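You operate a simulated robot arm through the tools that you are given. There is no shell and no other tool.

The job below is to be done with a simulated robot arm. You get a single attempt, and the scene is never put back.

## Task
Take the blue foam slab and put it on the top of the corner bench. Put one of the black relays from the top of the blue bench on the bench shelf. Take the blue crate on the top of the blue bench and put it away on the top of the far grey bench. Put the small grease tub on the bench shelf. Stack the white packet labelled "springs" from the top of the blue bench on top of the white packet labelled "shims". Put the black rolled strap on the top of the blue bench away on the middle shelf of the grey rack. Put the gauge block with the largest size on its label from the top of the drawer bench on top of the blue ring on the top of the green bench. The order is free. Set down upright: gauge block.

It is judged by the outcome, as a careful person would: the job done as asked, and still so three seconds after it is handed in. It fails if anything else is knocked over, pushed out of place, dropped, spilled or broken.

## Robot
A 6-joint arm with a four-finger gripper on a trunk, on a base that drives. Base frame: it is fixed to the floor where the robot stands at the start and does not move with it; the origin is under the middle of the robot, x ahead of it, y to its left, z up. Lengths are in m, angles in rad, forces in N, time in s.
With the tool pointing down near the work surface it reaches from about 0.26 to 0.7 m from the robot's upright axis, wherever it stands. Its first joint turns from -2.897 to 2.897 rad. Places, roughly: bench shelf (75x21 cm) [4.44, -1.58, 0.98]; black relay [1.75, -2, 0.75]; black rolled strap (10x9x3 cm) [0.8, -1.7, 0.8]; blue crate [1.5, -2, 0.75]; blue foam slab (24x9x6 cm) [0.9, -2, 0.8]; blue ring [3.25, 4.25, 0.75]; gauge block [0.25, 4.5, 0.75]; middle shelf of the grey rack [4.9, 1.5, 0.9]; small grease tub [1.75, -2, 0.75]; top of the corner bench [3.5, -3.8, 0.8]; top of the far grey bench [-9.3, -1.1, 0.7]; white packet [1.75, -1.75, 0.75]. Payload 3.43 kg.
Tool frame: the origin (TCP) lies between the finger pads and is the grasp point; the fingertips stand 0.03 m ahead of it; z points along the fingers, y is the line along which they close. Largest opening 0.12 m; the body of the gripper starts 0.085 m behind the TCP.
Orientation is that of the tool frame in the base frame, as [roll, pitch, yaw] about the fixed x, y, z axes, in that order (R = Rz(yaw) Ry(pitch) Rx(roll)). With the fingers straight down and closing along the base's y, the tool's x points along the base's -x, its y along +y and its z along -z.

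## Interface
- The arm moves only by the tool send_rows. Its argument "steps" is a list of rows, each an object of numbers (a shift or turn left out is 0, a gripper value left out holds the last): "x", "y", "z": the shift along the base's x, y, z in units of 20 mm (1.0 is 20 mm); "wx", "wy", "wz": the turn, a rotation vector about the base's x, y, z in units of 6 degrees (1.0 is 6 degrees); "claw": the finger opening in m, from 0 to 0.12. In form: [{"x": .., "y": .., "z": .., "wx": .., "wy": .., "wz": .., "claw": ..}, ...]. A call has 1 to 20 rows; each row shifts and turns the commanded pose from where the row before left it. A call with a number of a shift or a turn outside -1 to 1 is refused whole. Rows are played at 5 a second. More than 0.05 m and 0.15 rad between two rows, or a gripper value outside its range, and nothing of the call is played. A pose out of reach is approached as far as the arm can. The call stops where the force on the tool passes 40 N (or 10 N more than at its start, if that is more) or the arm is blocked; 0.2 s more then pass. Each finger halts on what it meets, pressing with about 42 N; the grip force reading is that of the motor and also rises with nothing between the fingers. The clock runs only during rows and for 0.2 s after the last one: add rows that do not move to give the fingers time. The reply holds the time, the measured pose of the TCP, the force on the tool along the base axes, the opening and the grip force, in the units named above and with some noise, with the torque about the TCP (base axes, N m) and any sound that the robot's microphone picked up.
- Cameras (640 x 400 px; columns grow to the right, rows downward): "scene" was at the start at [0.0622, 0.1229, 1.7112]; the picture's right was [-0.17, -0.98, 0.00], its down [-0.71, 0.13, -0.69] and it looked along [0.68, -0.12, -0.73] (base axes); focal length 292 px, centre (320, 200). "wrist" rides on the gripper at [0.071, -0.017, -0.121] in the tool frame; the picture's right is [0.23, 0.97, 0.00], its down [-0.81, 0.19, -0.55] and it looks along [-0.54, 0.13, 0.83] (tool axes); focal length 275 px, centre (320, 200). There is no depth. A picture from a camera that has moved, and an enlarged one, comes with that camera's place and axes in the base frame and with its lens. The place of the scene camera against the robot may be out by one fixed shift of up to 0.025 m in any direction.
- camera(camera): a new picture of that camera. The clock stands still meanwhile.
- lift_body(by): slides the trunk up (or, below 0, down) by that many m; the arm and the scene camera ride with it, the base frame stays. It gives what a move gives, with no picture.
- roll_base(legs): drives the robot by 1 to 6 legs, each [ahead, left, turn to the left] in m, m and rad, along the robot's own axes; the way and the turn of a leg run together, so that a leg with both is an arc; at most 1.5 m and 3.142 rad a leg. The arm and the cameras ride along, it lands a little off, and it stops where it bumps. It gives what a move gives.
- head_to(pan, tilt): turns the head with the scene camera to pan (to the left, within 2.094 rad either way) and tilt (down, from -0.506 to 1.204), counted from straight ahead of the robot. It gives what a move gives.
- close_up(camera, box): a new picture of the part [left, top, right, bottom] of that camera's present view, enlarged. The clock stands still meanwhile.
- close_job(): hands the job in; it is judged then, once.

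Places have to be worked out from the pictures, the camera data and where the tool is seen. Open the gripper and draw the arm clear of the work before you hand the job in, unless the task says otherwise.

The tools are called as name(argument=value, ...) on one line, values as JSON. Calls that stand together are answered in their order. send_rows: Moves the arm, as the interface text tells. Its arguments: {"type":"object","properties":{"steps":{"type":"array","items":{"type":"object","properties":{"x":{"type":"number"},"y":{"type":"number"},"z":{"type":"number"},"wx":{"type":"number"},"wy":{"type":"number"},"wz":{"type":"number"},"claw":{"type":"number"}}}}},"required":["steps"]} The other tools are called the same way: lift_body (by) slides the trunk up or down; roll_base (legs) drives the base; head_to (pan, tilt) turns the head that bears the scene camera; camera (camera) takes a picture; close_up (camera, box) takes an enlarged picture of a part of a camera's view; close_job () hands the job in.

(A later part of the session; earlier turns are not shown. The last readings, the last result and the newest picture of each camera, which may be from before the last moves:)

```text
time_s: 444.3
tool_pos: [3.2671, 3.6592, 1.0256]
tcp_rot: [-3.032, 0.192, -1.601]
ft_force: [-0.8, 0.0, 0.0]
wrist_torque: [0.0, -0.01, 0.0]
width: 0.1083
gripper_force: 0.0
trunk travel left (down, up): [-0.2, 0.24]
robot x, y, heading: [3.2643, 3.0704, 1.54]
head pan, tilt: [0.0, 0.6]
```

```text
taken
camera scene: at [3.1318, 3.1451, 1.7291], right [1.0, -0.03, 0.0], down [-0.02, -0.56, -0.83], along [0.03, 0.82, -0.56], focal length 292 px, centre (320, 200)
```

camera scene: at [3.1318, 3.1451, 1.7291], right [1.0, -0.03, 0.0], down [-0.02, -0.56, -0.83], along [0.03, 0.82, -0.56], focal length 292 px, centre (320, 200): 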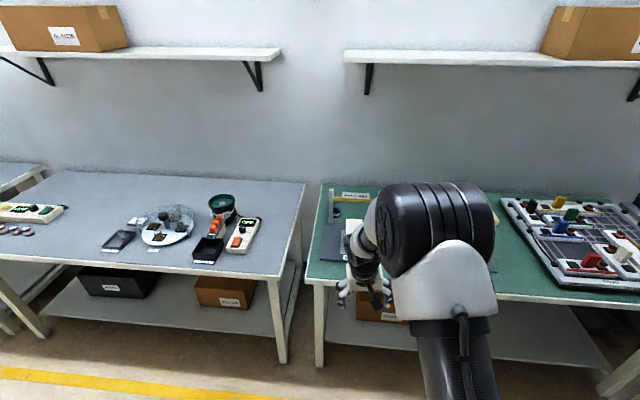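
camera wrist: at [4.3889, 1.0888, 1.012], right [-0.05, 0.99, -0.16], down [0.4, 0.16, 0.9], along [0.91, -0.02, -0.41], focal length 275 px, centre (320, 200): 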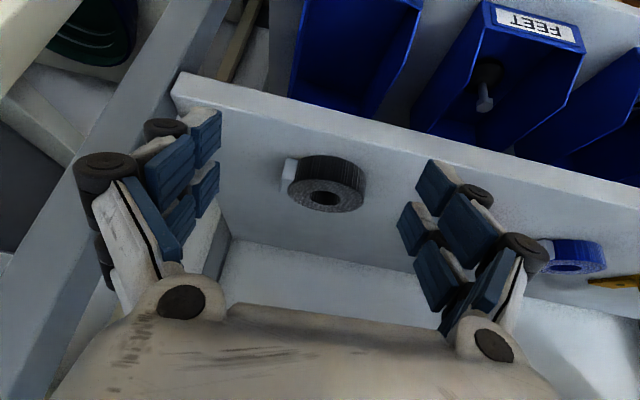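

The arm blocks the view of the ring area; wrist view and another head angle.

camera(camera="wrist")

close_up(camera="scene", box=[300, 170, 480, 300])

```text
taken
camera wrist: at [3.2676, 3.5651, 1.1332], right [-0.97, -0.18, -0.15], down [-0.23, 0.7, 0.67], along [-0.01, 0.69, -0.72], focal length 275 px, centre (320, 200)
```

wrist: 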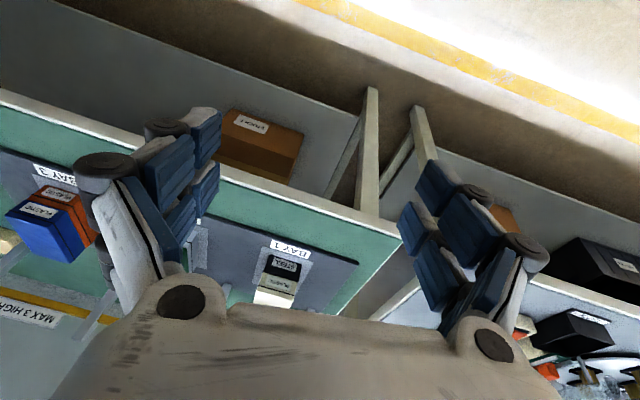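

```text
3.08 times, centred on (390, 235) of scene
camera zoom: at [3.1318, 3.1451, 1.7291], right [1.0, -0.03, 0.0], down [-0.02, -0.56, -0.83], along [0.03, 0.82, -0.56], focal length 899 px, centre (105, 92)
```

zoom: 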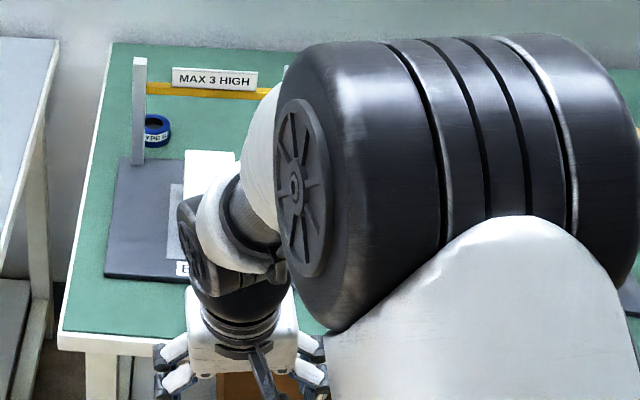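

A blue ring sits at about (3.27, 4.38), behind a gate ("MAX 3 HIGH" bar). I move a bit to the right and closer for an unobstructed look.

roll_base(legs=[[0, -0.25, -0.06], [0.3, 0, 0]])

head_to(pan=0.3, tilt=0.75)

camera(camera="scene")

close_up(camera="scene", box=[200, 120, 400, 260])

```text
time_s: 447.8
tool_pos: [3.5778, 3.9473, 1.0259]
tcp_rot: [-3.031, 0.19, -1.66]
ft_force: [-0.3, 0.1, -0.2]
wrist_torque: [0.02, -0.03, -0.03]
width: 0.1078
gripper_force: 0.0
trunk travel left (down, up): [-0.2, 0.24]
robot x, y, heading: [3.5384, 3.3622, 1.474]
head pan, tilt: [0.0, 0.6]
```

```text
time_s: 448.6
tool_pos: [3.5771, 3.9457, 1.0262]
tcp_rot: [-3.032, 0.195, -1.659]
ft_force: [-0.3, 0.6, -0.2]
wrist_torque: [-0.03, 0.0, 0.0]
width: 0.1079
gripper_force: 0.1
trunk travel left (down, up): [-0.2, 0.24]
robot x, y, heading: [3.5373, 3.3646, 1.479]
head pan, tilt: [0.3, 0.75]
```

```text
taken
camera scene: at [3.3865, 3.4356, 1.7163], right [0.98, 0.21, 0.0], down [0.14, -0.67, -0.73], along [-0.15, 0.72, -0.68], focal length 292 px, centre (320, 200)
```

scene: 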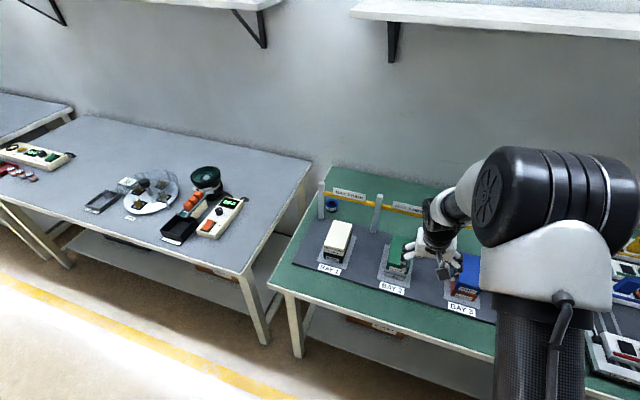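

```text
2.86 times, centred on (300, 190) of scene
camera zoom: at [3.3865, 3.4356, 1.7163], right [0.98, 0.21, 0.0], down [0.14, -0.67, -0.73], along [-0.15, 0.72, -0.68], focal length 834 px, centre (377, 229)
```

zoom: 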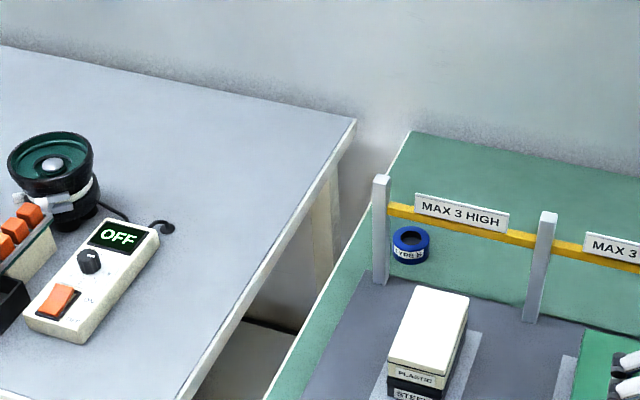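

The ring (lying flat, "TYPE" label) is at about (3.25, 4.37), just behind the gate posts. Now I go to the drawer bench to find the gauge blocks.

roll_base(legs=[[-0.45, 0, 0], [0, 1.5, 0], [0, 1.5, 0]])

head_to(pan=0.2, tilt=0.6)

camera(camera="scene")

```text
time_s: 465.4
tool_pos: [0.5474, 3.7723, 1.026]
tcp_rot: [-3.032, 0.194, -1.677]
ft_force: [-0.9, -0.5, -0.7]
wrist_torque: [-0.01, -0.02, 0.02]
width: 0.1083
gripper_force: 0.1
trunk travel left (down, up): [-0.2, 0.24]
robot x, y, heading: [0.5017, 3.1894, 1.461]
head pan, tilt: [0.3, 0.75]
```

```text
time_s: 466.1
tool_pos: [0.5475, 3.7709, 1.0257]
tcp_rot: [-3.031, 0.194, -1.676]
ft_force: [1.0, 0.1, 0.6]
wrist_torque: [0.0, -0.03, -0.05]
width: 0.1076
gripper_force: 0.0
trunk travel left (down, up): [-0.2, 0.24]
robot x, y, heading: [0.5022, 3.1869, 1.462]
head pan, tilt: [0.201, 0.6]
```

```text
taken
camera scene: at [0.3557, 3.2709, 1.7291], right [1.0, 0.09, 0.0], down [0.05, -0.56, -0.82], along [-0.08, 0.82, -0.57], focal length 292 px, centre (320, 200)
```

scene: 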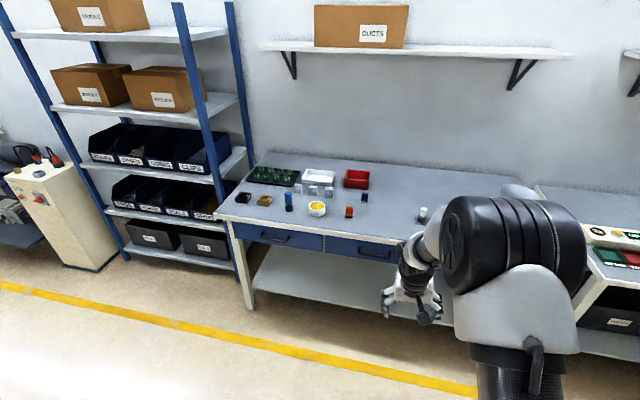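

close_up(camera="scene", box=[215, 145, 375, 245])

close_up(camera="scene", box=[340, 160, 500, 260])

```text
4.00 times, centred on (295, 195) of scene
camera zoom: at [0.3557, 3.2709, 1.7291], right [1.0, 0.09, 0.0], down [0.05, -0.56, -0.82], along [-0.08, 0.82, -0.57], focal length 1168 px, centre (420, 220)
```

zoom: 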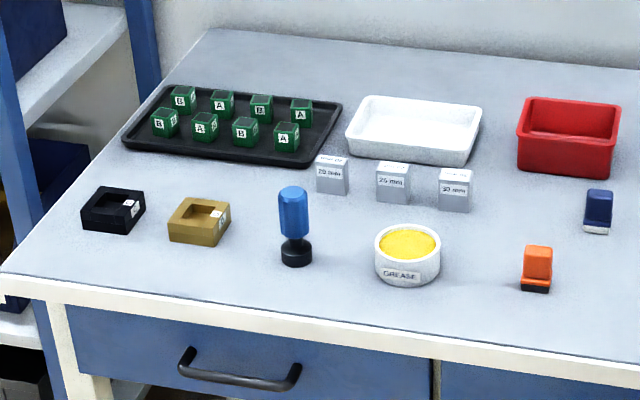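

```text
4.00 times, centred on (420, 210) of scene
camera zoom: at [0.3557, 3.2709, 1.7291], right [1.0, 0.09, 0.0], down [0.05, -0.56, -0.82], along [-0.08, 0.82, -0.57], focal length 1168 px, centre (-80, 160)
```

zoom: 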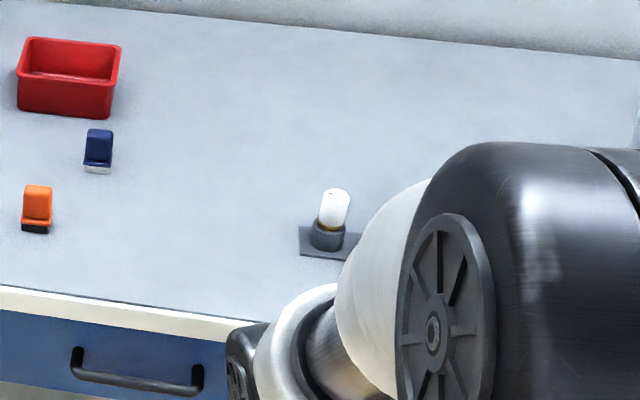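

The grey cubes with "mm" labels are the gauge blocks. Enlarge to read.

close_up(camera="scene", box=[290, 180, 340, 205])

camera(camera="wrist")

```text
12.80 times, centred on (315, 192) of scene
camera zoom: at [0.3557, 3.2709, 1.7291], right [1.0, 0.09, 0.0], down [0.05, -0.56, -0.82], along [-0.08, 0.82, -0.57], focal length 3738 px, centre (384, 296)
```

zoom: 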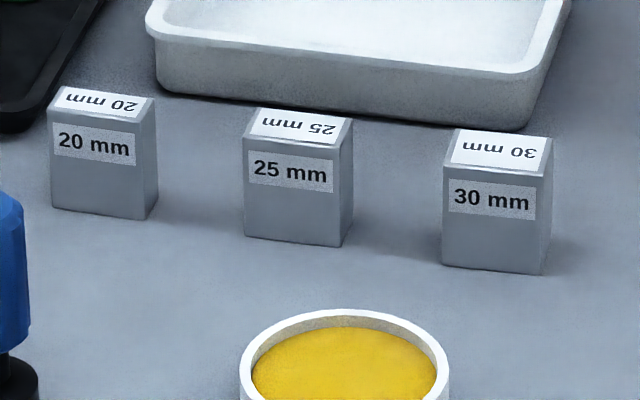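

```text
taken
camera wrist: at [0.5413, 3.6786, 1.1333], right [-0.98, -0.1, -0.15], down [-0.18, 0.72, 0.67], along [0.04, 0.69, -0.72], focal length 275 px, centre (320, 200)
```

wrist: 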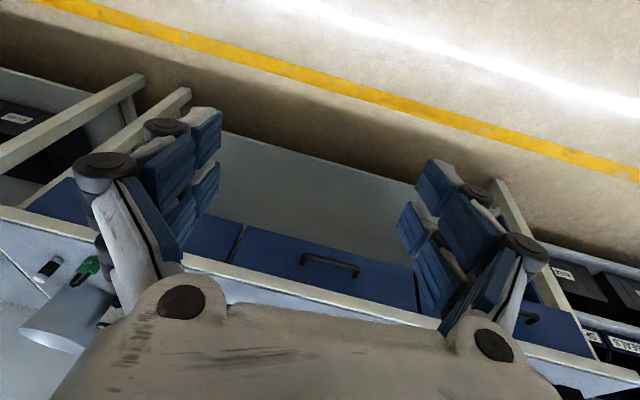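

The 30 mm block (rightmost of three) is the one, at about (0.27, 4.63). I drive up to it.

roll_base(legs=[[0, 0.29, 0], [0.7, 0, 0]])

head_to(pan=0.1, tilt=0.9)

camera(camera="wrist")

camera(camera="scene")

```text
time_s: 471.6
tool_pos: [0.3355, 4.4972, 1.0267]
tcp_rot: [-3.033, 0.194, -1.676]
ft_force: [0.4, 0.7, 0.2]
wrist_torque: [0.0, 0.01, 0.03]
width: 0.1079
gripper_force: 0.0
trunk travel left (down, up): [-0.2, 0.24]
robot x, y, heading: [0.2887, 3.9168, 1.465]
head pan, tilt: [0.201, 0.6]
```

```text
time_s: 472.4
tool_pos: [0.3345, 4.497, 1.0255]
tcp_rot: [-3.03, 0.194, -1.675]
ft_force: [0.3, 0.5, -0.1]
wrist_torque: [0.0, 0.03, -0.01]
width: 0.108
gripper_force: 0.1
trunk travel left (down, up): [-0.2, 0.24]
robot x, y, heading: [0.2898, 3.9157, 1.465]
head pan, tilt: [0.099, 0.901]
```

```text
taken
camera wrist: at [0.3287, 4.4039, 1.1333], right [-0.98, -0.1, -0.15], down [-0.18, 0.72, 0.67], along [0.04, 0.69, -0.72], focal length 275 px, centre (320, 200)
```

wrist: 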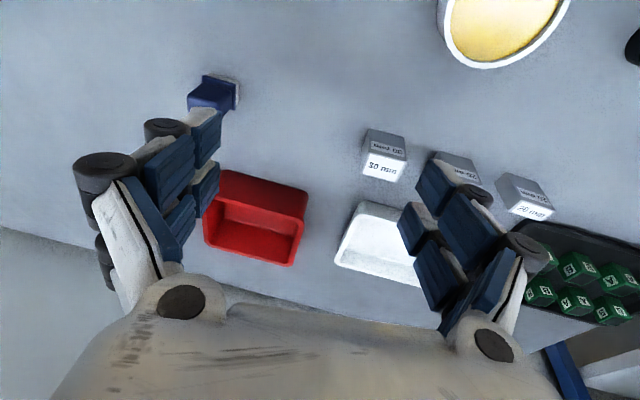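

```text
taken
camera scene: at [0.1532, 3.9832, 1.7044], right [1.0, -0.01, 0.0], down [-0.01, -0.78, -0.62], along [0.0, 0.62, -0.78], focal length 292 px, centre (320, 200)
```

scene: 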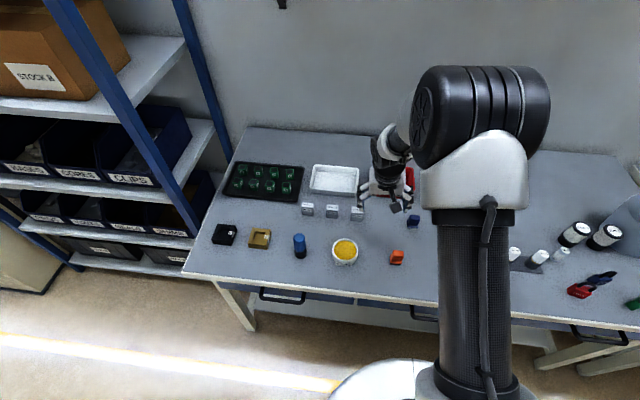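

To clear the gate bar at the ring, I'd like the wrist camera on the far side and a slight forward lean. First I straighten the tool and test turning it 180° here in free space.

send_rows(steps=[{"z": 0.8}, {"z": 0.8}, {"wx": -0.6, "wy": 0.42}, {"wx": -0.6, "wy": 0.42}, {"wx": -0.52, "wy": 0.41}, {}])

send_rows(steps=[{"wz": 1}, {"wz": 1}, {"wz": 1}, {"wz": 1}, {"wz": 1}, {"wz": 1}, {"wz": 1}, {"wz": 1}, {"wz": 1}, {"wz": 1}, {"wz": 1}, {"wz": 1}, {"wz": 1}, {"wz": 1}, {"wz": 1}, {}])

```text
time_s: 473.8
tool_pos: [0.335, 4.4973, 1.0584]
tcp_rot: [-3.141, 0.001, -1.685]
ft_force: [-0.1, -0.8, 0.5]
wrist_torque: [-0.01, -0.02, 0.01]
width: 0.108
gripper_force: 0.1
trunk travel left (down, up): [-0.2, 0.24]
robot x, y, heading: [0.291, 3.9142, 1.464]
head pan, tilt: [0.099, 0.901]
```

```text
time_s: 477.1
tool_pos: [0.3349, 4.4963, 1.059]
tcp_rot: [3.141, 0.0, -0.112]
ft_force: [-0.3, -0.3, 0.2]
wrist_torque: [0.02, -0.02, -0.02]
width: 0.1081
gripper_force: 0.0
trunk travel left (down, up): [-0.2, 0.24]
robot x, y, heading: [0.293, 3.9164, 1.457]
head pan, tilt: [0.099, 0.901]
```

Vertical and turned 90° without trouble. Another 90°.

send_rows(steps=[{"wz": 1}, {"wz": 1}, {"wz": 1}, {"wz": 1}, {"wz": 1}, {"wz": 1}, {"wz": 1}, {"wz": 1}, {"wz": 1}, {"wz": 1}, {"wz": 1}, {"wz": 1}, {"wz": 1}, {"wz": 1}, {"wz": 1}, {}])

camera(camera="wrist")

```text
time_s: 480.6
tool_pos: [0.3172, 4.4954, 1.0561]
tcp_rot: [3.116, -0.009, 1.438]
ft_force: [-0.2, 0.2, 0.7]
wrist_torque: [-0.01, 0.01, 0.01]
width: 0.108
gripper_force: 0.0
out of reach, approached as far as the arm can: row 15
trunk travel left (down, up): [-0.2, 0.24]
robot x, y, heading: [0.2904, 3.9187, 1.462]
head pan, tilt: [0.099, 0.901]
```

```text
taken
camera wrist: at [0.3056, 4.5693, 1.1787], right [0.99, 0.1, 0.03], down [0.07, -0.83, 0.55], along [0.08, -0.55, -0.83], focal length 275 px, centre (320, 200)
```

wrist: 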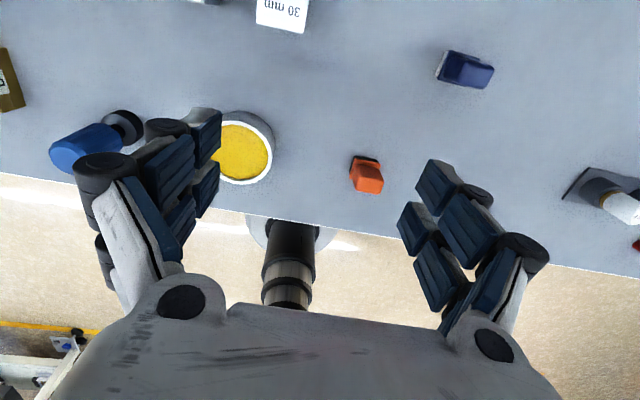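

Reached almost 180° (limit just beyond). I back off 3°, lean 15° forward and move over the 30 mm block.

send_rows(steps=[{"wz": -0.5}, {"wx": 0.62, "wy": -0.07}, {"wx": 0.62, "wy": -0.07}, {"wx": 0.62, "wy": -0.07}, {"wx": 0.62, "wy": -0.06}, {"y": 0.8, "x": -0.4}, {"y": 0.8, "x": -0.4}, {"y": 0.8, "x": -0.4}, {"y": 0.8, "x": -0.4}, {"y": 0.8, "x": -0.4}, {}])

camera(camera="wrist")

```text
time_s: 482.9
tool_pos: [0.2788, 4.5766, 1.0583]
tcp_rot: [-3.125, -0.261, 1.403]
ft_force: [0.1, -0.1, 0.6]
wrist_torque: [0.02, 0.0, 0.02]
width: 0.1081
gripper_force: 0.1
trunk travel left (down, up): [-0.2, 0.24]
robot x, y, heading: [0.2917, 3.9168, 1.466]
head pan, tilt: [0.099, 0.901]
```

```text
taken
camera wrist: at [0.2683, 4.6159, 1.1944], right [1.0, 0.06, 0.04], down [0.04, -0.95, 0.32], along [0.06, -0.32, -0.95], focal length 275 px, centre (320, 200)
```

wrist: 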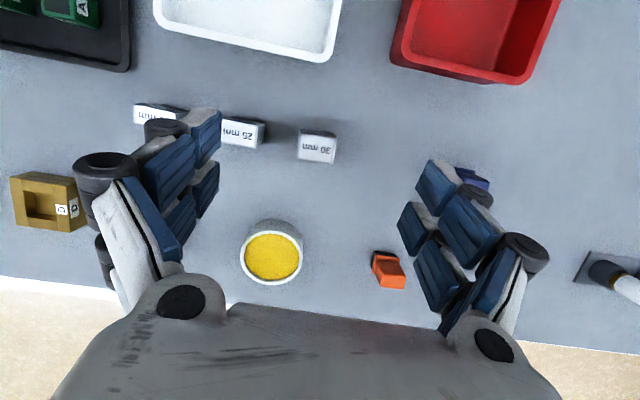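

close_up(camera="wrist", box=[270, 110, 366, 180])

```text
5.71 times, centred on (318, 145) of wrist
camera zoom: at [0.2683, 4.6159, 1.1944], right [1.0, 0.06, 0.04], down [0.04, -0.95, 0.32], along [0.06, -0.32, -0.95], focal length 1573 px, centre (331, 514)
```

zoom: 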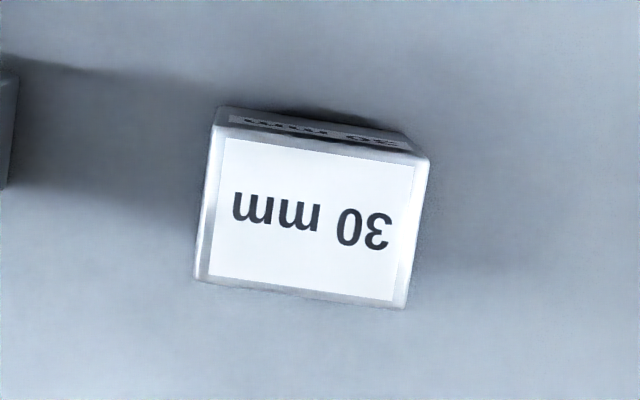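

Combining views: block top z≈0.885 (bench ≈0.84), centre ≈(0.280, 4.573), ~4.3×3 cm. I narrow the opening to 0.07 (neighbour clearance) and descend partway.

send_rows(steps=[{"claw": 0.07, "wz": 0.4, "y": -0.15}, {"z": -1}, {"z": -1}, {"z": -1}, {"z": -1}, {"z": -1}, {"z": -0.5}, {}])

camera(camera="wrist")

close_up(camera="scene", box=[290, 150, 430, 270])

```text
time_s: 484.8
tool_pos: [0.2756, 4.5735, 0.9466]
tcp_rot: [-3.126, -0.262, 1.443]
ft_force: [1.2, -0.3, 0.3]
wrist_torque: [0.0, 0.0, 0.01]
width: 0.07
gripper_force: 0.1
trunk travel left (down, up): [-0.2, 0.24]
robot x, y, heading: [0.2925, 3.9166, 1.464]
head pan, tilt: [0.099, 0.901]
```

```text
taken
camera wrist: at [0.2656, 4.6121, 1.0839], right [0.99, 0.1, 0.04], down [0.08, -0.94, 0.32], along [0.07, -0.32, -0.95], focal length 275 px, centre (320, 200)
```

wrist: 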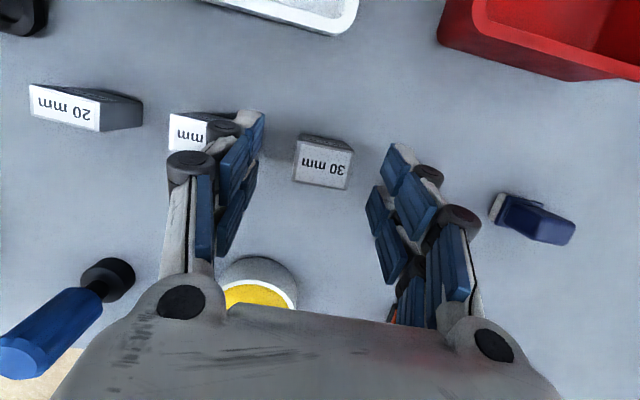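

```text
3.33 times, centred on (360, 210) of scene
camera zoom: at [0.1532, 3.9831, 1.7044], right [1.0, -0.01, 0.0], down [-0.01, -0.78, -0.62], along [0.0, 0.62, -0.78], focal length 974 px, centre (187, 167)
```

zoom: 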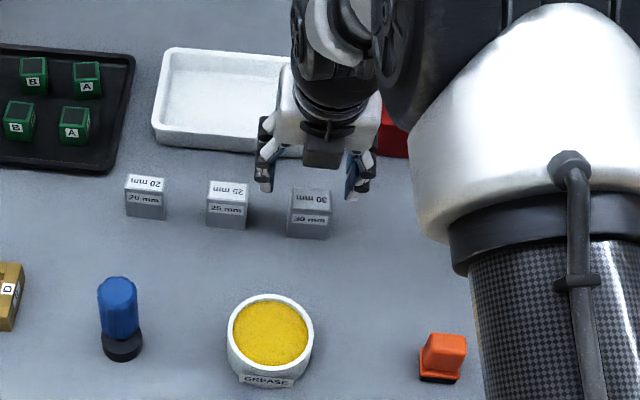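

send_rows(steps=[{"x": 0.2, "y": -0.1, "z": -0.6}, {"z": -0.6}, {"z": -0.4}, {}])

camera(camera="wrist")

close_up(camera="scene", box=[330, 170, 410, 230])

```text
time_s: 485.8
tool_pos: [0.2791, 4.5718, 0.9152]
tcp_rot: [-3.124, -0.261, 1.444]
ft_force: [-0.1, 0.3, 0.2]
wrist_torque: [0.0, 0.0, 0.0]
width: 0.07
gripper_force: 0.1
trunk travel left (down, up): [-0.2, 0.24]
robot x, y, heading: [0.289, 3.9191, 1.468]
head pan, tilt: [0.099, 0.901]
```

```text
taken
camera wrist: at [0.2693, 4.6109, 1.0508], right [0.99, 0.1, 0.04], down [0.08, -0.94, 0.32], along [0.07, -0.32, -0.95], focal length 275 px, centre (320, 200)
```

wrist: 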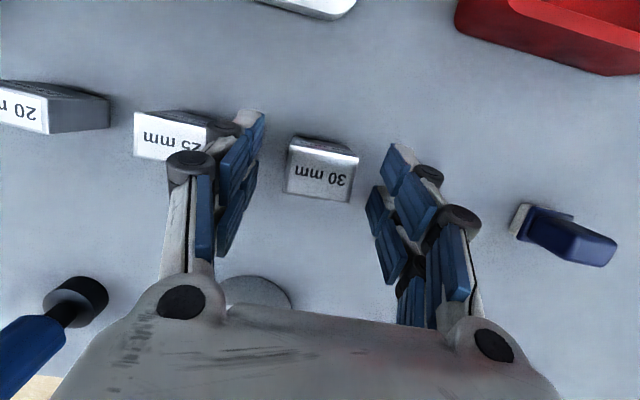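

```text
6.67 times, centred on (370, 200) of scene
camera zoom: at [0.1532, 3.9831, 1.7044], right [1.0, -0.01, 0.0], down [-0.01, -0.78, -0.62], along [0.0, 0.62, -0.78], focal length 1947 px, centre (-13, 200)
```

zoom: 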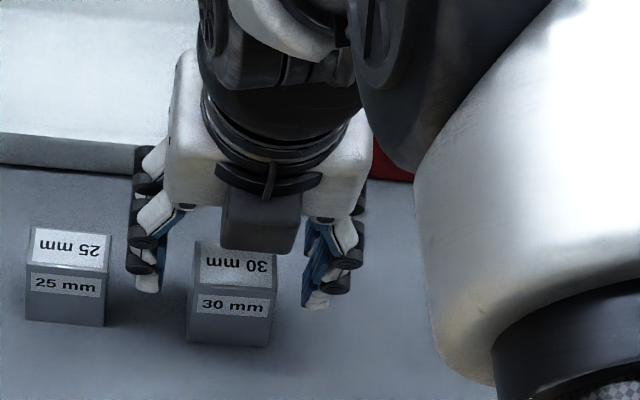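

send_rows(steps=[{"z": -0.6}, {"z": -0.6}, {"z": -0.5}, {"z": -0.5}, {}])

camera(camera="wrist")

close_up(camera="scene", box=[330, 170, 410, 230])

```text
time_s: 486.9
tool_pos: [0.2803, 4.5708, 0.8709]
tcp_rot: [-3.126, -0.264, 1.443]
ft_force: [0.8, -1.3, 9.3]
wrist_torque: [-0.23, -0.4, -0.02]
width: 0.0729
gripper_force: 2.2
trunk travel left (down, up): [-0.2, 0.24]
robot x, y, heading: [0.2908, 3.914, 1.464]
head pan, tilt: [0.099, 0.901]
```

```text
taken
camera wrist: at [0.2695, 4.6097, 1.0083], right [0.99, 0.1, 0.05], down [0.08, -0.94, 0.32], along [0.07, -0.31, -0.95], focal length 275 px, centre (320, 200)
```

wrist: 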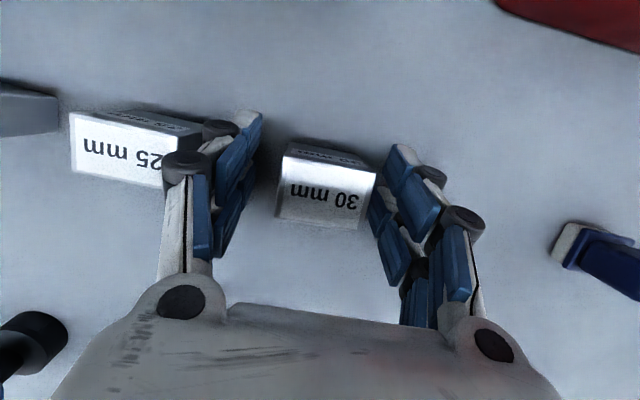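

```text
6.67 times, centred on (370, 200) of scene
camera zoom: at [0.1533, 3.9821, 1.7045], right [1.0, -0.01, 0.0], down [-0.01, -0.78, -0.62], along [0.0, 0.62, -0.78], focal length 1947 px, centre (-13, 200)
```

zoom: 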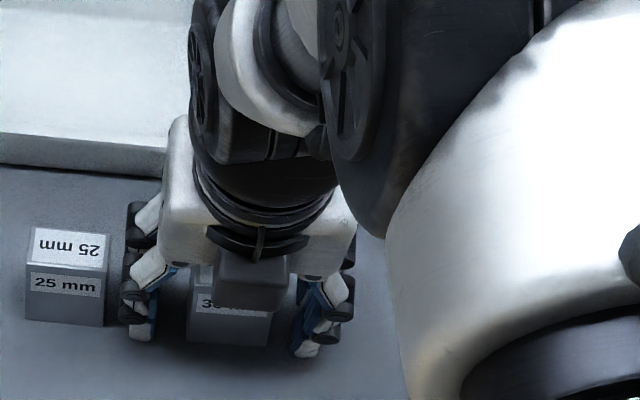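

Fingertips just touched the bench (so bench ≈0.84). I raise 4 mm and close.

send_rows(steps=[{"z": 0.25, "x": 0.1}, {}, {"claw": 0.05}, {}, {"claw": 0.03}, {}, {}, {}])

camera(camera="wrist")

close_up(camera="scene", box=[330, 170, 410, 230])

```text
time_s: 488.8
tool_pos: [0.2816, 4.5703, 0.8753]
tcp_rot: [-3.128, -0.262, 1.444]
ft_force: [-0.1, -1.0, 0.6]
wrist_torque: [-0.01, -0.03, 0.03]
width: 0.0413
gripper_force: 41.9
trunk travel left (down, up): [-0.2, 0.24]
robot x, y, heading: [0.2909, 3.9135, 1.46]
head pan, tilt: [0.099, 0.901]
```

```text
taken
camera wrist: at [0.2714, 4.6101, 1.0118], right [0.99, 0.1, 0.04], down [0.08, -0.94, 0.32], along [0.07, -0.32, -0.95], focal length 275 px, centre (320, 200)
```

wrist: 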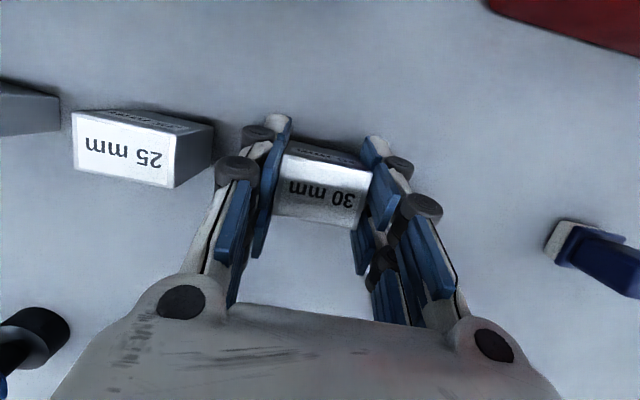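

```text
6.67 times, centred on (370, 200) of scene
camera zoom: at [0.1532, 3.9831, 1.7043], right [1.0, -0.01, 0.0], down [-0.01, -0.78, -0.62], along [0.0, 0.62, -0.78], focal length 1947 px, centre (-13, 200)
```

zoom: 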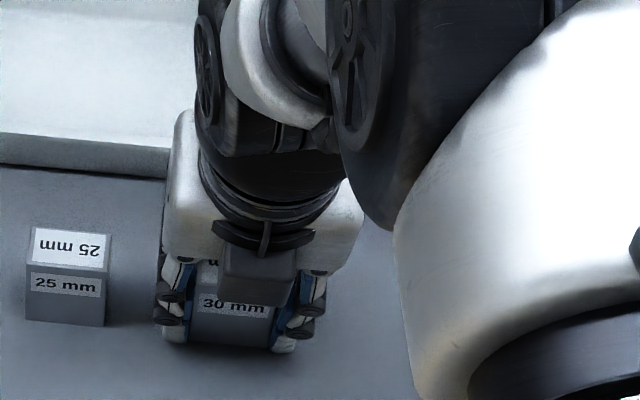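

Gripped (0.041). Lift and check.

send_rows(steps=[{"z": 0.3}, {"z": 0.7}, {"z": 1}, {"z": 1}, {"z": 1}, {"z": 1}, {"z": 1}, {"z": 1}, {"z": 1}, {"z": 1}, {"z": 1}, {}])

camera(camera="wrist")

camera(camera="scene")

```text
time_s: 491.4
tool_pos: [0.2816, 4.5725, 1.0763]
tcp_rot: [-3.127, -0.262, 1.442]
ft_force: [-0.1, 0.2, -1.2]
wrist_torque: [0.02, 0.03, 0.0]
width: 0.0415
gripper_force: 41.9
trunk travel left (down, up): [-0.2, 0.24]
robot x, y, heading: [0.2889, 3.9178, 1.461]
head pan, tilt: [0.099, 0.901]
```

```text
taken
camera wrist: at [0.2708, 4.612, 1.2125], right [0.99, 0.1, 0.04], down [0.08, -0.94, 0.32], along [0.07, -0.32, -0.95], focal length 275 px, centre (320, 200)
```

wrist: 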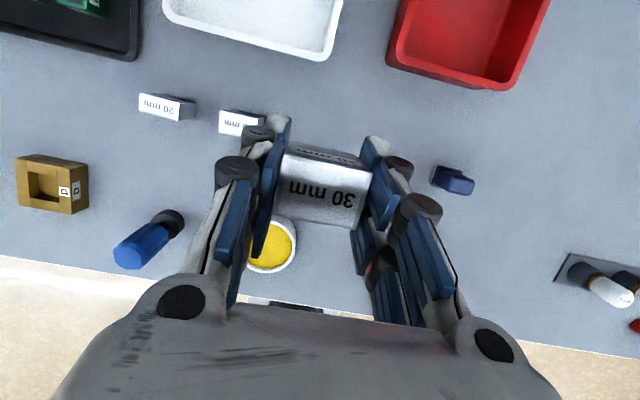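

```text
taken
camera scene: at [0.1532, 3.9836, 1.7043], right [1.0, -0.01, 0.0], down [-0.01, -0.78, -0.62], along [0.0, 0.62, -0.78], focal length 292 px, centre (320, 200)
```

scene: 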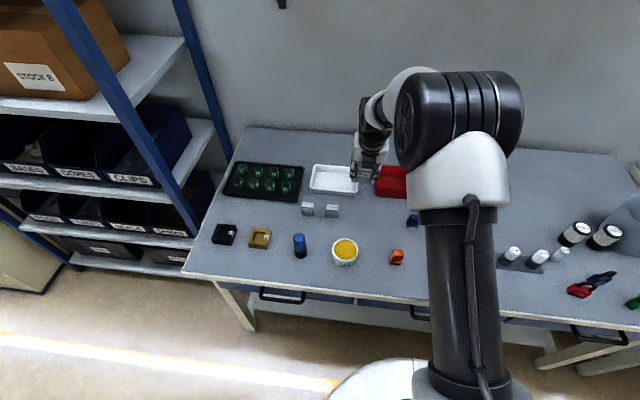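

Block held upright. I drive back to the green bench.

roll_base(legs=[[-0.75, 0, 0], [0, -1.5, 0], [0, -1.5, 0], [0.4, 0, 0]])

head_to(pan=0.1, tilt=0.75)

camera(camera="scene")

camera(camera="wrist")

```text
time_s: 511.4
tool_pos: [3.1495, 3.9374, 1.0757]
tcp_rot: [-3.125, -0.261, 1.468]
ft_force: [0.3, -0.4, -2.0]
wrist_torque: [-0.03, 0.01, 0.04]
width: 0.0413
gripper_force: 42.3
trunk travel left (down, up): [-0.2, 0.24]
robot x, y, heading: [3.1732, 3.2816, 1.486]
head pan, tilt: [0.099, 0.901]
```

```text
time_s: 512.1
tool_pos: [3.1494, 3.9357, 1.0758]
tcp_rot: [-3.126, -0.261, 1.467]
ft_force: [-0.5, 0.2, 0.0]
wrist_torque: [-0.02, -0.01, 0.01]
width: 0.0413
gripper_force: 42.0
trunk travel left (down, up): [-0.2, 0.24]
robot x, y, heading: [3.1729, 3.2812, 1.49]
head pan, tilt: [0.099, 0.75]
```

```text
taken
camera scene: at [3.0351, 3.3519, 1.7162], right [1.0, 0.02, 0.0], down [0.01, -0.68, -0.73], along [-0.01, 0.73, -0.68], focal length 292 px, centre (320, 200)
```

scene: 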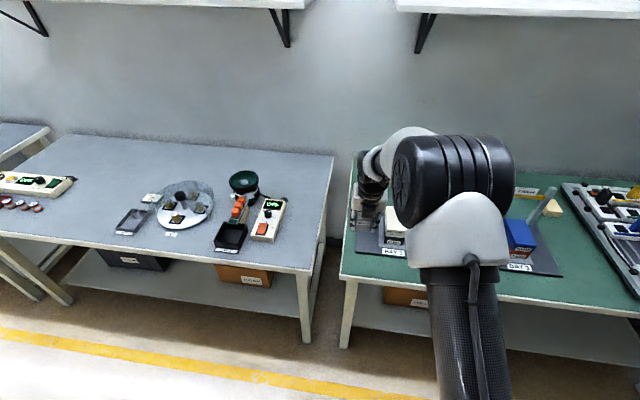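

```text
taken
camera wrist: at [3.1381, 3.9757, 1.2125], right [0.99, 0.12, 0.04], down [0.1, -0.94, 0.32], along [0.08, -0.31, -0.95], focal length 275 px, centre (320, 200)
```

wrist: 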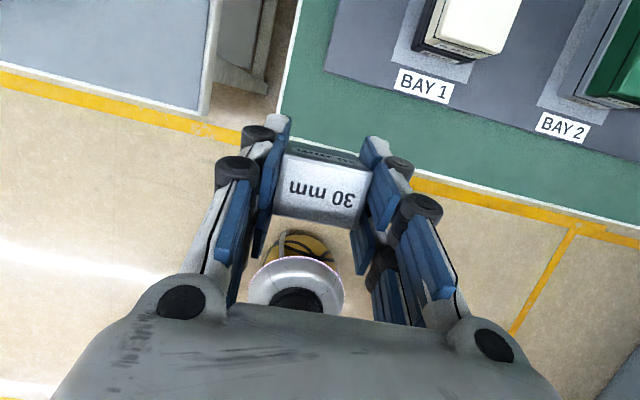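

The front-left corner of the green bench is at (3.10, 3.96). I raise the block well above the gate posts and roll up to the bench.

send_rows(steps=[{"z": 1, "y": -0.5}, {"z": 1, "y": -0.5}, {"z": 1, "y": -0.5}, {"z": 1, "y": -0.5}, {"z": 1, "y": -0.5}, {"y": -0.5}, {}])

roll_base(legs=[[0, -0.08, 0], [0.3, 0, 0]])

head_to(pan=0.0, tilt=0.85)

camera(camera="scene")

camera(camera="wrist")

```text
time_s: 513.7
tool_pos: [3.1499, 3.8742, 1.1759]
tcp_rot: [-3.127, -0.259, 1.468]
ft_force: [0.4, 0.3, -1.6]
wrist_torque: [0.02, 0.0, -0.03]
width: 0.0415
gripper_force: 41.8
trunk travel left (down, up): [-0.2, 0.24]
robot x, y, heading: [3.1736, 3.2829, 1.485]
head pan, tilt: [0.099, 0.75]
```

```text
time_s: 516.4
tool_pos: [3.2541, 4.1646, 1.1763]
tcp_rot: [-3.124, -0.259, 1.467]
ft_force: [-0.5, 0.8, -1.6]
wrist_torque: [-0.03, 0.0, -0.01]
width: 0.0419
gripper_force: 41.6
trunk travel left (down, up): [-0.2, 0.24]
robot x, y, heading: [3.2805, 3.5709, 1.486]
head pan, tilt: [0.099, 0.75]
```

```text
time_s: 517.0
tool_pos: [3.2546, 4.1645, 1.1751]
tcp_rot: [-3.125, -0.259, 1.466]
ft_force: [-0.7, 0.2, -1.4]
wrist_torque: [-0.02, -0.02, -0.01]
width: 0.0414
gripper_force: 41.9
trunk travel left (down, up): [-0.2, 0.24]
robot x, y, heading: [3.2799, 3.5699, 1.489]
head pan, tilt: [0.0, 0.85]
```

```text
taken
camera scene: at [3.1468, 3.636, 1.7083], right [1.0, -0.08, 0.0], down [-0.06, -0.75, -0.66], along [0.05, 0.66, -0.75], focal length 292 px, centre (320, 200)
```

scene: 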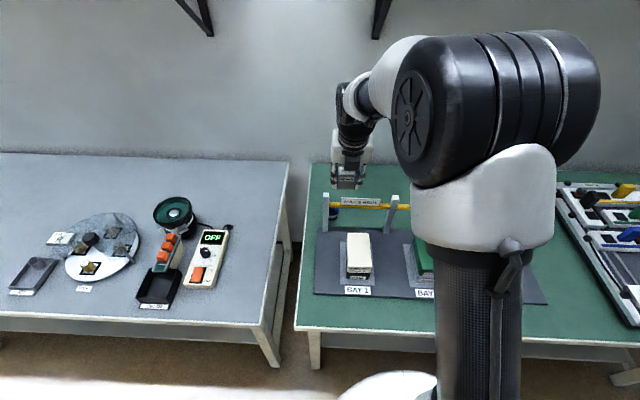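

```text
taken
camera wrist: at [3.2432, 4.2033, 1.3123], right [0.99, 0.12, 0.04], down [0.1, -0.94, 0.32], along [0.08, -0.32, -0.95], focal length 275 px, centre (320, 200)
```

wrist: 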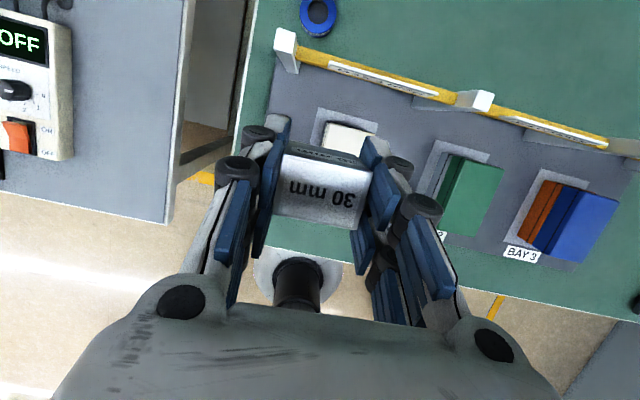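

The ring is at (3.247, 4.33), only ~6–7 cm behind the gate bar (top ≈1.0), which is tight with the 15° lean. Safer: set the block down upright on the free front strip of the green bench and re-grip with the tool vertical. I back up 17 cm.

roll_base(legs=[[-0.17, 0, 0]])

send_rows(steps=[{"z": -1}, {"z": -1}, {"z": -1}, {"z": -1}, {"z": -1}, {"z": -1}, {"z": -1}, {"z": -1}, {}])

camera(camera="wrist")

camera(camera="scene")

```text
time_s: 518.5
tool_pos: [3.2411, 3.9964, 1.1757]
tcp_rot: [-3.125, -0.261, 1.462]
ft_force: [0.2, -0.5, -1.5]
wrist_torque: [-0.01, -0.01, 0.0]
width: 0.0413
gripper_force: 41.2
trunk travel left (down, up): [-0.2, 0.24]
robot x, y, heading: [3.2632, 3.4021, 1.486]
head pan, tilt: [0.0, 0.85]
```

```text
time_s: 520.5
tool_pos: [3.2414, 3.9975, 1.0158]
tcp_rot: [-3.125, -0.263, 1.464]
ft_force: [-0.2, -0.8, -1.6]
wrist_torque: [0.01, 0.0, 0.02]
width: 0.0413
gripper_force: 41.7
trunk travel left (down, up): [-0.2, 0.24]
robot x, y, heading: [3.2631, 3.4014, 1.483]
head pan, tilt: [0.0, 0.85]
```

```text
taken
camera wrist: at [3.2304, 4.0366, 1.1522], right [0.99, 0.12, 0.04], down [0.1, -0.94, 0.32], along [0.08, -0.31, -0.95], focal length 275 px, centre (320, 200)
```

wrist: 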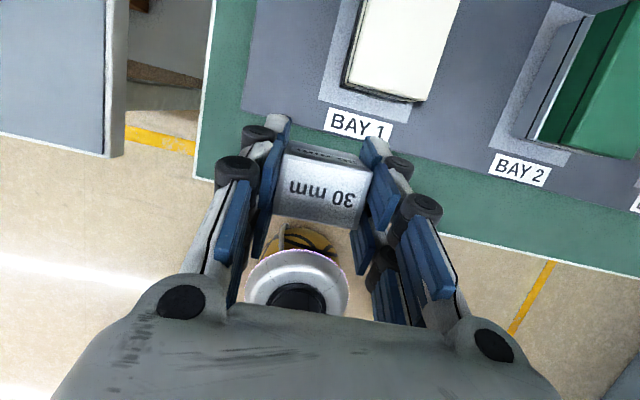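

```text
taken
camera scene: at [3.1329, 3.4691, 1.7083], right [1.0, -0.09, 0.0], down [-0.06, -0.75, -0.66], along [0.06, 0.66, -0.75], focal length 292 px, centre (320, 200)
```

scene: 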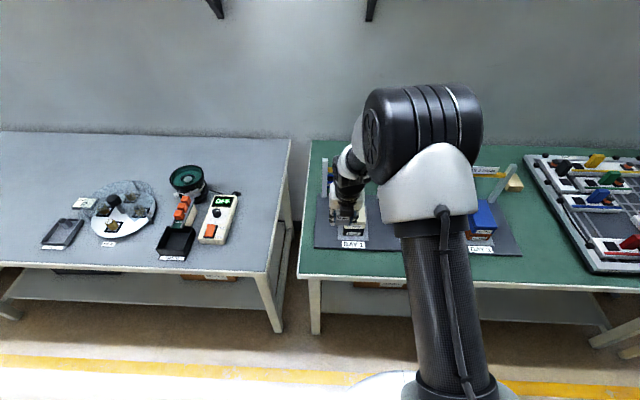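

The free strip here spans y≈3.912–4.013; I centre the block at y≈3.965 and lower.

send_rows(steps=[{"y": -0.8}, {"y": -0.8}, {"z": -1}, {"z": -1}, {"z": -1}, {"z": -1}, {}])

camera(camera="wrist")

close_up(camera="scene", box=[290, 170, 410, 290])

```text
time_s: 522.1
tool_pos: [3.2423, 3.9659, 0.9347]
tcp_rot: [-3.125, -0.261, 1.464]
ft_force: [0.1, -0.6, -1.5]
wrist_torque: [-0.03, -0.05, 0.0]
width: 0.0413
gripper_force: 42.4
trunk travel left (down, up): [-0.2, 0.24]
robot x, y, heading: [3.2666, 3.399, 1.485]
head pan, tilt: [0.0, 0.85]
```

```text
taken
camera wrist: at [3.2302, 4.0048, 1.0719], right [0.99, 0.12, 0.04], down [0.1, -0.94, 0.32], along [0.08, -0.31, -0.95], focal length 275 px, centre (320, 200)
```

wrist: 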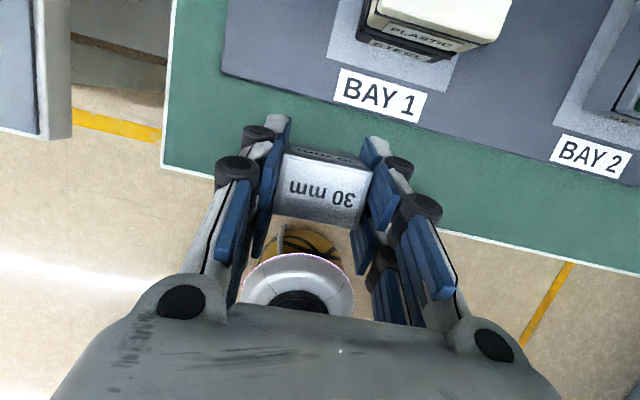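

```text
3.33 times, centred on (350, 230) of scene
camera zoom: at [3.1329, 3.4691, 1.7083], right [1.0, -0.09, 0.0], down [-0.06, -0.75, -0.66], along [0.06, 0.66, -0.75], focal length 974 px, centre (220, 100)
```

zoom: 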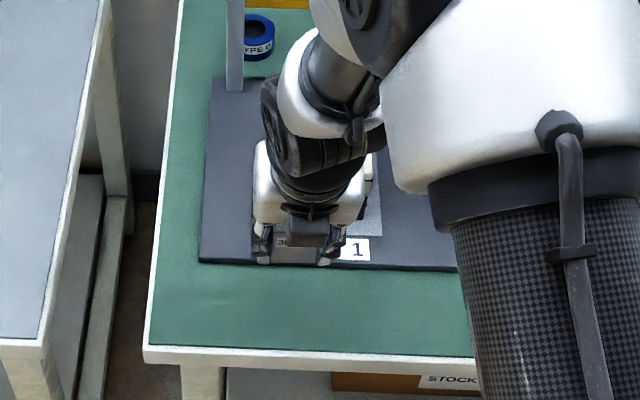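

send_rows(steps=[{"z": -1}, {"z": -1}, {"z": -1}, {"z": -0.6}, {"z": -0.3}, {}])

send_rows(steps=[{"z": -0.15}, {"z": -0.1}, {}])

send_rows(steps=[{"z": -0.1}, {"z": -0.1}, {}])

```text
time_s: 523.5
tool_pos: [3.241, 3.9646, 0.8568]
tcp_rot: [-3.128, -0.261, 1.465]
ft_force: [0.2, 0.3, -2.7]
wrist_torque: [-0.01, 0.01, 0.03]
width: 0.0412
gripper_force: 42.4
trunk travel left (down, up): [-0.2, 0.24]
robot x, y, heading: [3.2618, 3.4029, 1.485]
head pan, tilt: [0.0, 0.85]
```

```text
time_s: 524.3
tool_pos: [3.2418, 3.9649, 0.8517]
tcp_rot: [-3.125, -0.262, 1.466]
ft_force: [0.5, -0.3, -2.2]
wrist_torque: [0.01, 0.01, 0.0]
width: 0.0414
gripper_force: 41.8
trunk travel left (down, up): [-0.2, 0.24]
robot x, y, heading: [3.2645, 3.4029, 1.482]
head pan, tilt: [0.0, 0.85]
```

```text
time_s: 525.1
tool_pos: [3.241, 3.9655, 0.8487]
tcp_rot: [-3.126, -0.26, 1.463]
ft_force: [-0.7, 0.3, -1.2]
wrist_torque: [0.04, -0.03, 0.01]
width: 0.0415
gripper_force: 41.6
trunk travel left (down, up): [-0.2, 0.24]
robot x, y, heading: [3.2664, 3.402, 1.488]
head pan, tilt: [0.0, 0.85]
```

send_rows(steps=[{"z": -0.12}, {"z": -0.12}, {}])

send_rows(steps=[{"z": -0.12}, {"z": -0.12}, {}])

send_rows(steps=[{"z": -0.12}, {}])

```text
time_s: 525.9
tool_pos: [3.2404, 3.9656, 0.8448]
tcp_rot: [-3.126, -0.26, 1.462]
ft_force: [0.5, -0.3, -2.3]
wrist_torque: [0.0, 0.02, 0.02]
width: 0.0413
gripper_force: 42.0
trunk travel left (down, up): [-0.2, 0.24]
robot x, y, heading: [3.2617, 3.4014, 1.485]
head pan, tilt: [0.0, 0.85]
```

```text
time_s: 526.7
tool_pos: [3.2413, 3.9674, 0.8395]
tcp_rot: [-3.125, -0.261, 1.464]
ft_force: [-0.7, 0.0, -2.3]
wrist_torque: [0.0, 0.03, 0.02]
width: 0.0418
gripper_force: 42.0
trunk travel left (down, up): [-0.2, 0.24]
robot x, y, heading: [3.2624, 3.4032, 1.485]
head pan, tilt: [0.0, 0.85]
```

```text
time_s: 527.3
tool_pos: [3.2404, 3.9649, 0.8375]
tcp_rot: [-3.127, -0.262, 1.465]
ft_force: [-0.8, 0.5, -1.5]
wrist_torque: [0.03, 0.0, 0.01]
width: 0.0412
gripper_force: 41.6
trunk travel left (down, up): [-0.2, 0.24]
robot x, y, heading: [3.2645, 3.4021, 1.485]
head pan, tilt: [0.0, 0.85]
```

send_rows(steps=[{"z": -0.12}, {}])

send_rows(steps=[{"z": -0.1}, {}])

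send_rows(steps=[{"z": -0.1}, {}])

```text
time_s: 527.9
tool_pos: [3.2413, 3.9652, 0.8361]
tcp_rot: [-3.125, -0.261, 1.464]
ft_force: [0.6, -0.4, 6.4]
wrist_torque: [-0.1, -0.16, -0.04]
width: 0.0414
gripper_force: 41.8
trunk travel left (down, up): [-0.2, 0.24]
robot x, y, heading: [3.2658, 3.4028, 1.49]
head pan, tilt: [0.0, 0.85]
```

```text
time_s: 528.5
tool_pos: [3.2418, 3.9645, 0.8339]
tcp_rot: [-3.125, -0.267, 1.464]
ft_force: [0.5, -5.1, 31.9]
wrist_torque: [-0.66, -0.33, -0.03]
width: 0.0417
gripper_force: 42.4
trunk travel left (down, up): [-0.2, 0.24]
robot x, y, heading: [3.2644, 3.3998, 1.483]
head pan, tilt: [0.0, 0.85]
```

```text
time_s: 528.9
tool_pos: [3.241, 3.9674, 0.8348]
tcp_rot: [-3.126, -0.267, 1.463]
ft_force: [-0.2, -9.9, 22.7]
wrist_torque: [-0.7, -0.16, -0.07]
width: 0.0415
gripper_force: 42.4
trunk travel left (down, up): [-0.2, 0.24]
robot x, y, heading: [3.2653, 3.4051, 1.486]
head pan, tilt: [0.0, 0.85]
stopped in row 1: the force on the tool passed its limit at 45 N (the readings are from after the stop); the commanded pose is now the measured one
```

Contact at 0.836 (bench z = 0.80). Ease up, release, rise, and straighten the tool.

send_rows(steps=[{"z": 0.1}, {}, {"claw": 0.065}, {}, {}, {"z": 0.5}, {"z": 1}, {"z": 1}, {"z": 1}, {"z": 1}, {}])

camera(camera="wrist")

```text
time_s: 531.3
tool_pos: [3.2431, 3.9669, 0.925]
tcp_rot: [-3.126, -0.265, 1.465]
ft_force: [0.3, -0.4, 0.2]
wrist_torque: [0.0, -0.04, -0.02]
width: 0.0652
gripper_force: 0.1
trunk travel left (down, up): [-0.2, 0.24]
robot x, y, heading: [3.263, 3.4003, 1.485]
head pan, tilt: [0.0, 0.85]
```

```text
taken
camera wrist: at [3.2315, 4.0059, 1.062], right [0.99, 0.12, 0.05], down [0.1, -0.94, 0.32], along [0.08, -0.31, -0.95], focal length 275 px, centre (320, 200)
```

wrist: 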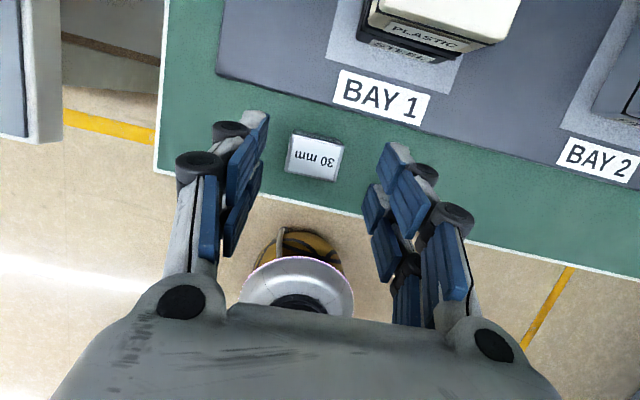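

The block stands on the strip. I straighten the tool to vertical and re-grip it.

send_rows(steps=[{"wx": -0.64, "wy": 0.03}, {"wx": -0.63, "wy": 0.03}, {"wx": -0.63, "wy": 0.03}, {"wx": -0.63, "wy": 0.03}, {}])

camera(camera="wrist")

close_up(camera="wrist", box=[270, 90, 370, 190])

```text
time_s: 532.5
tool_pos: [3.2427, 3.9669, 0.9264]
tcp_rot: [-3.14, 0.0, 1.469]
ft_force: [0.0, -0.7, 0.0]
wrist_torque: [-0.02, -0.02, 0.01]
width: 0.065
gripper_force: 0.0
trunk travel left (down, up): [-0.2, 0.24]
robot x, y, heading: [3.2651, 3.4033, 1.487]
head pan, tilt: [0.0, 0.85]
```

```text
taken
camera wrist: at [3.2326, 4.0401, 1.0464], right [0.99, 0.13, 0.0], down [0.11, -0.83, 0.55], along [0.07, -0.55, -0.83], focal length 275 px, centre (320, 200)
```

wrist: 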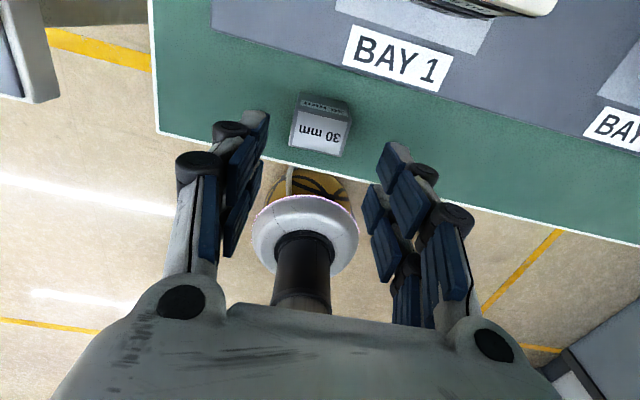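

```text
4.00 times, centred on (320, 140) of wrist
camera zoom: at [3.2326, 4.0401, 1.0464], right [0.99, 0.13, 0.0], down [0.11, -0.83, 0.55], along [0.07, -0.55, -0.83], focal length 1101 px, centre (320, 440)
```

zoom: 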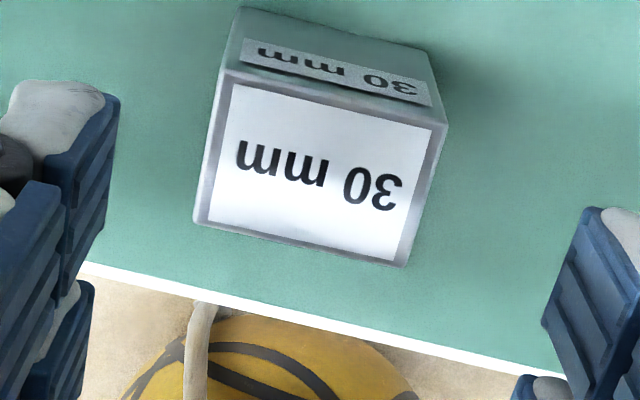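

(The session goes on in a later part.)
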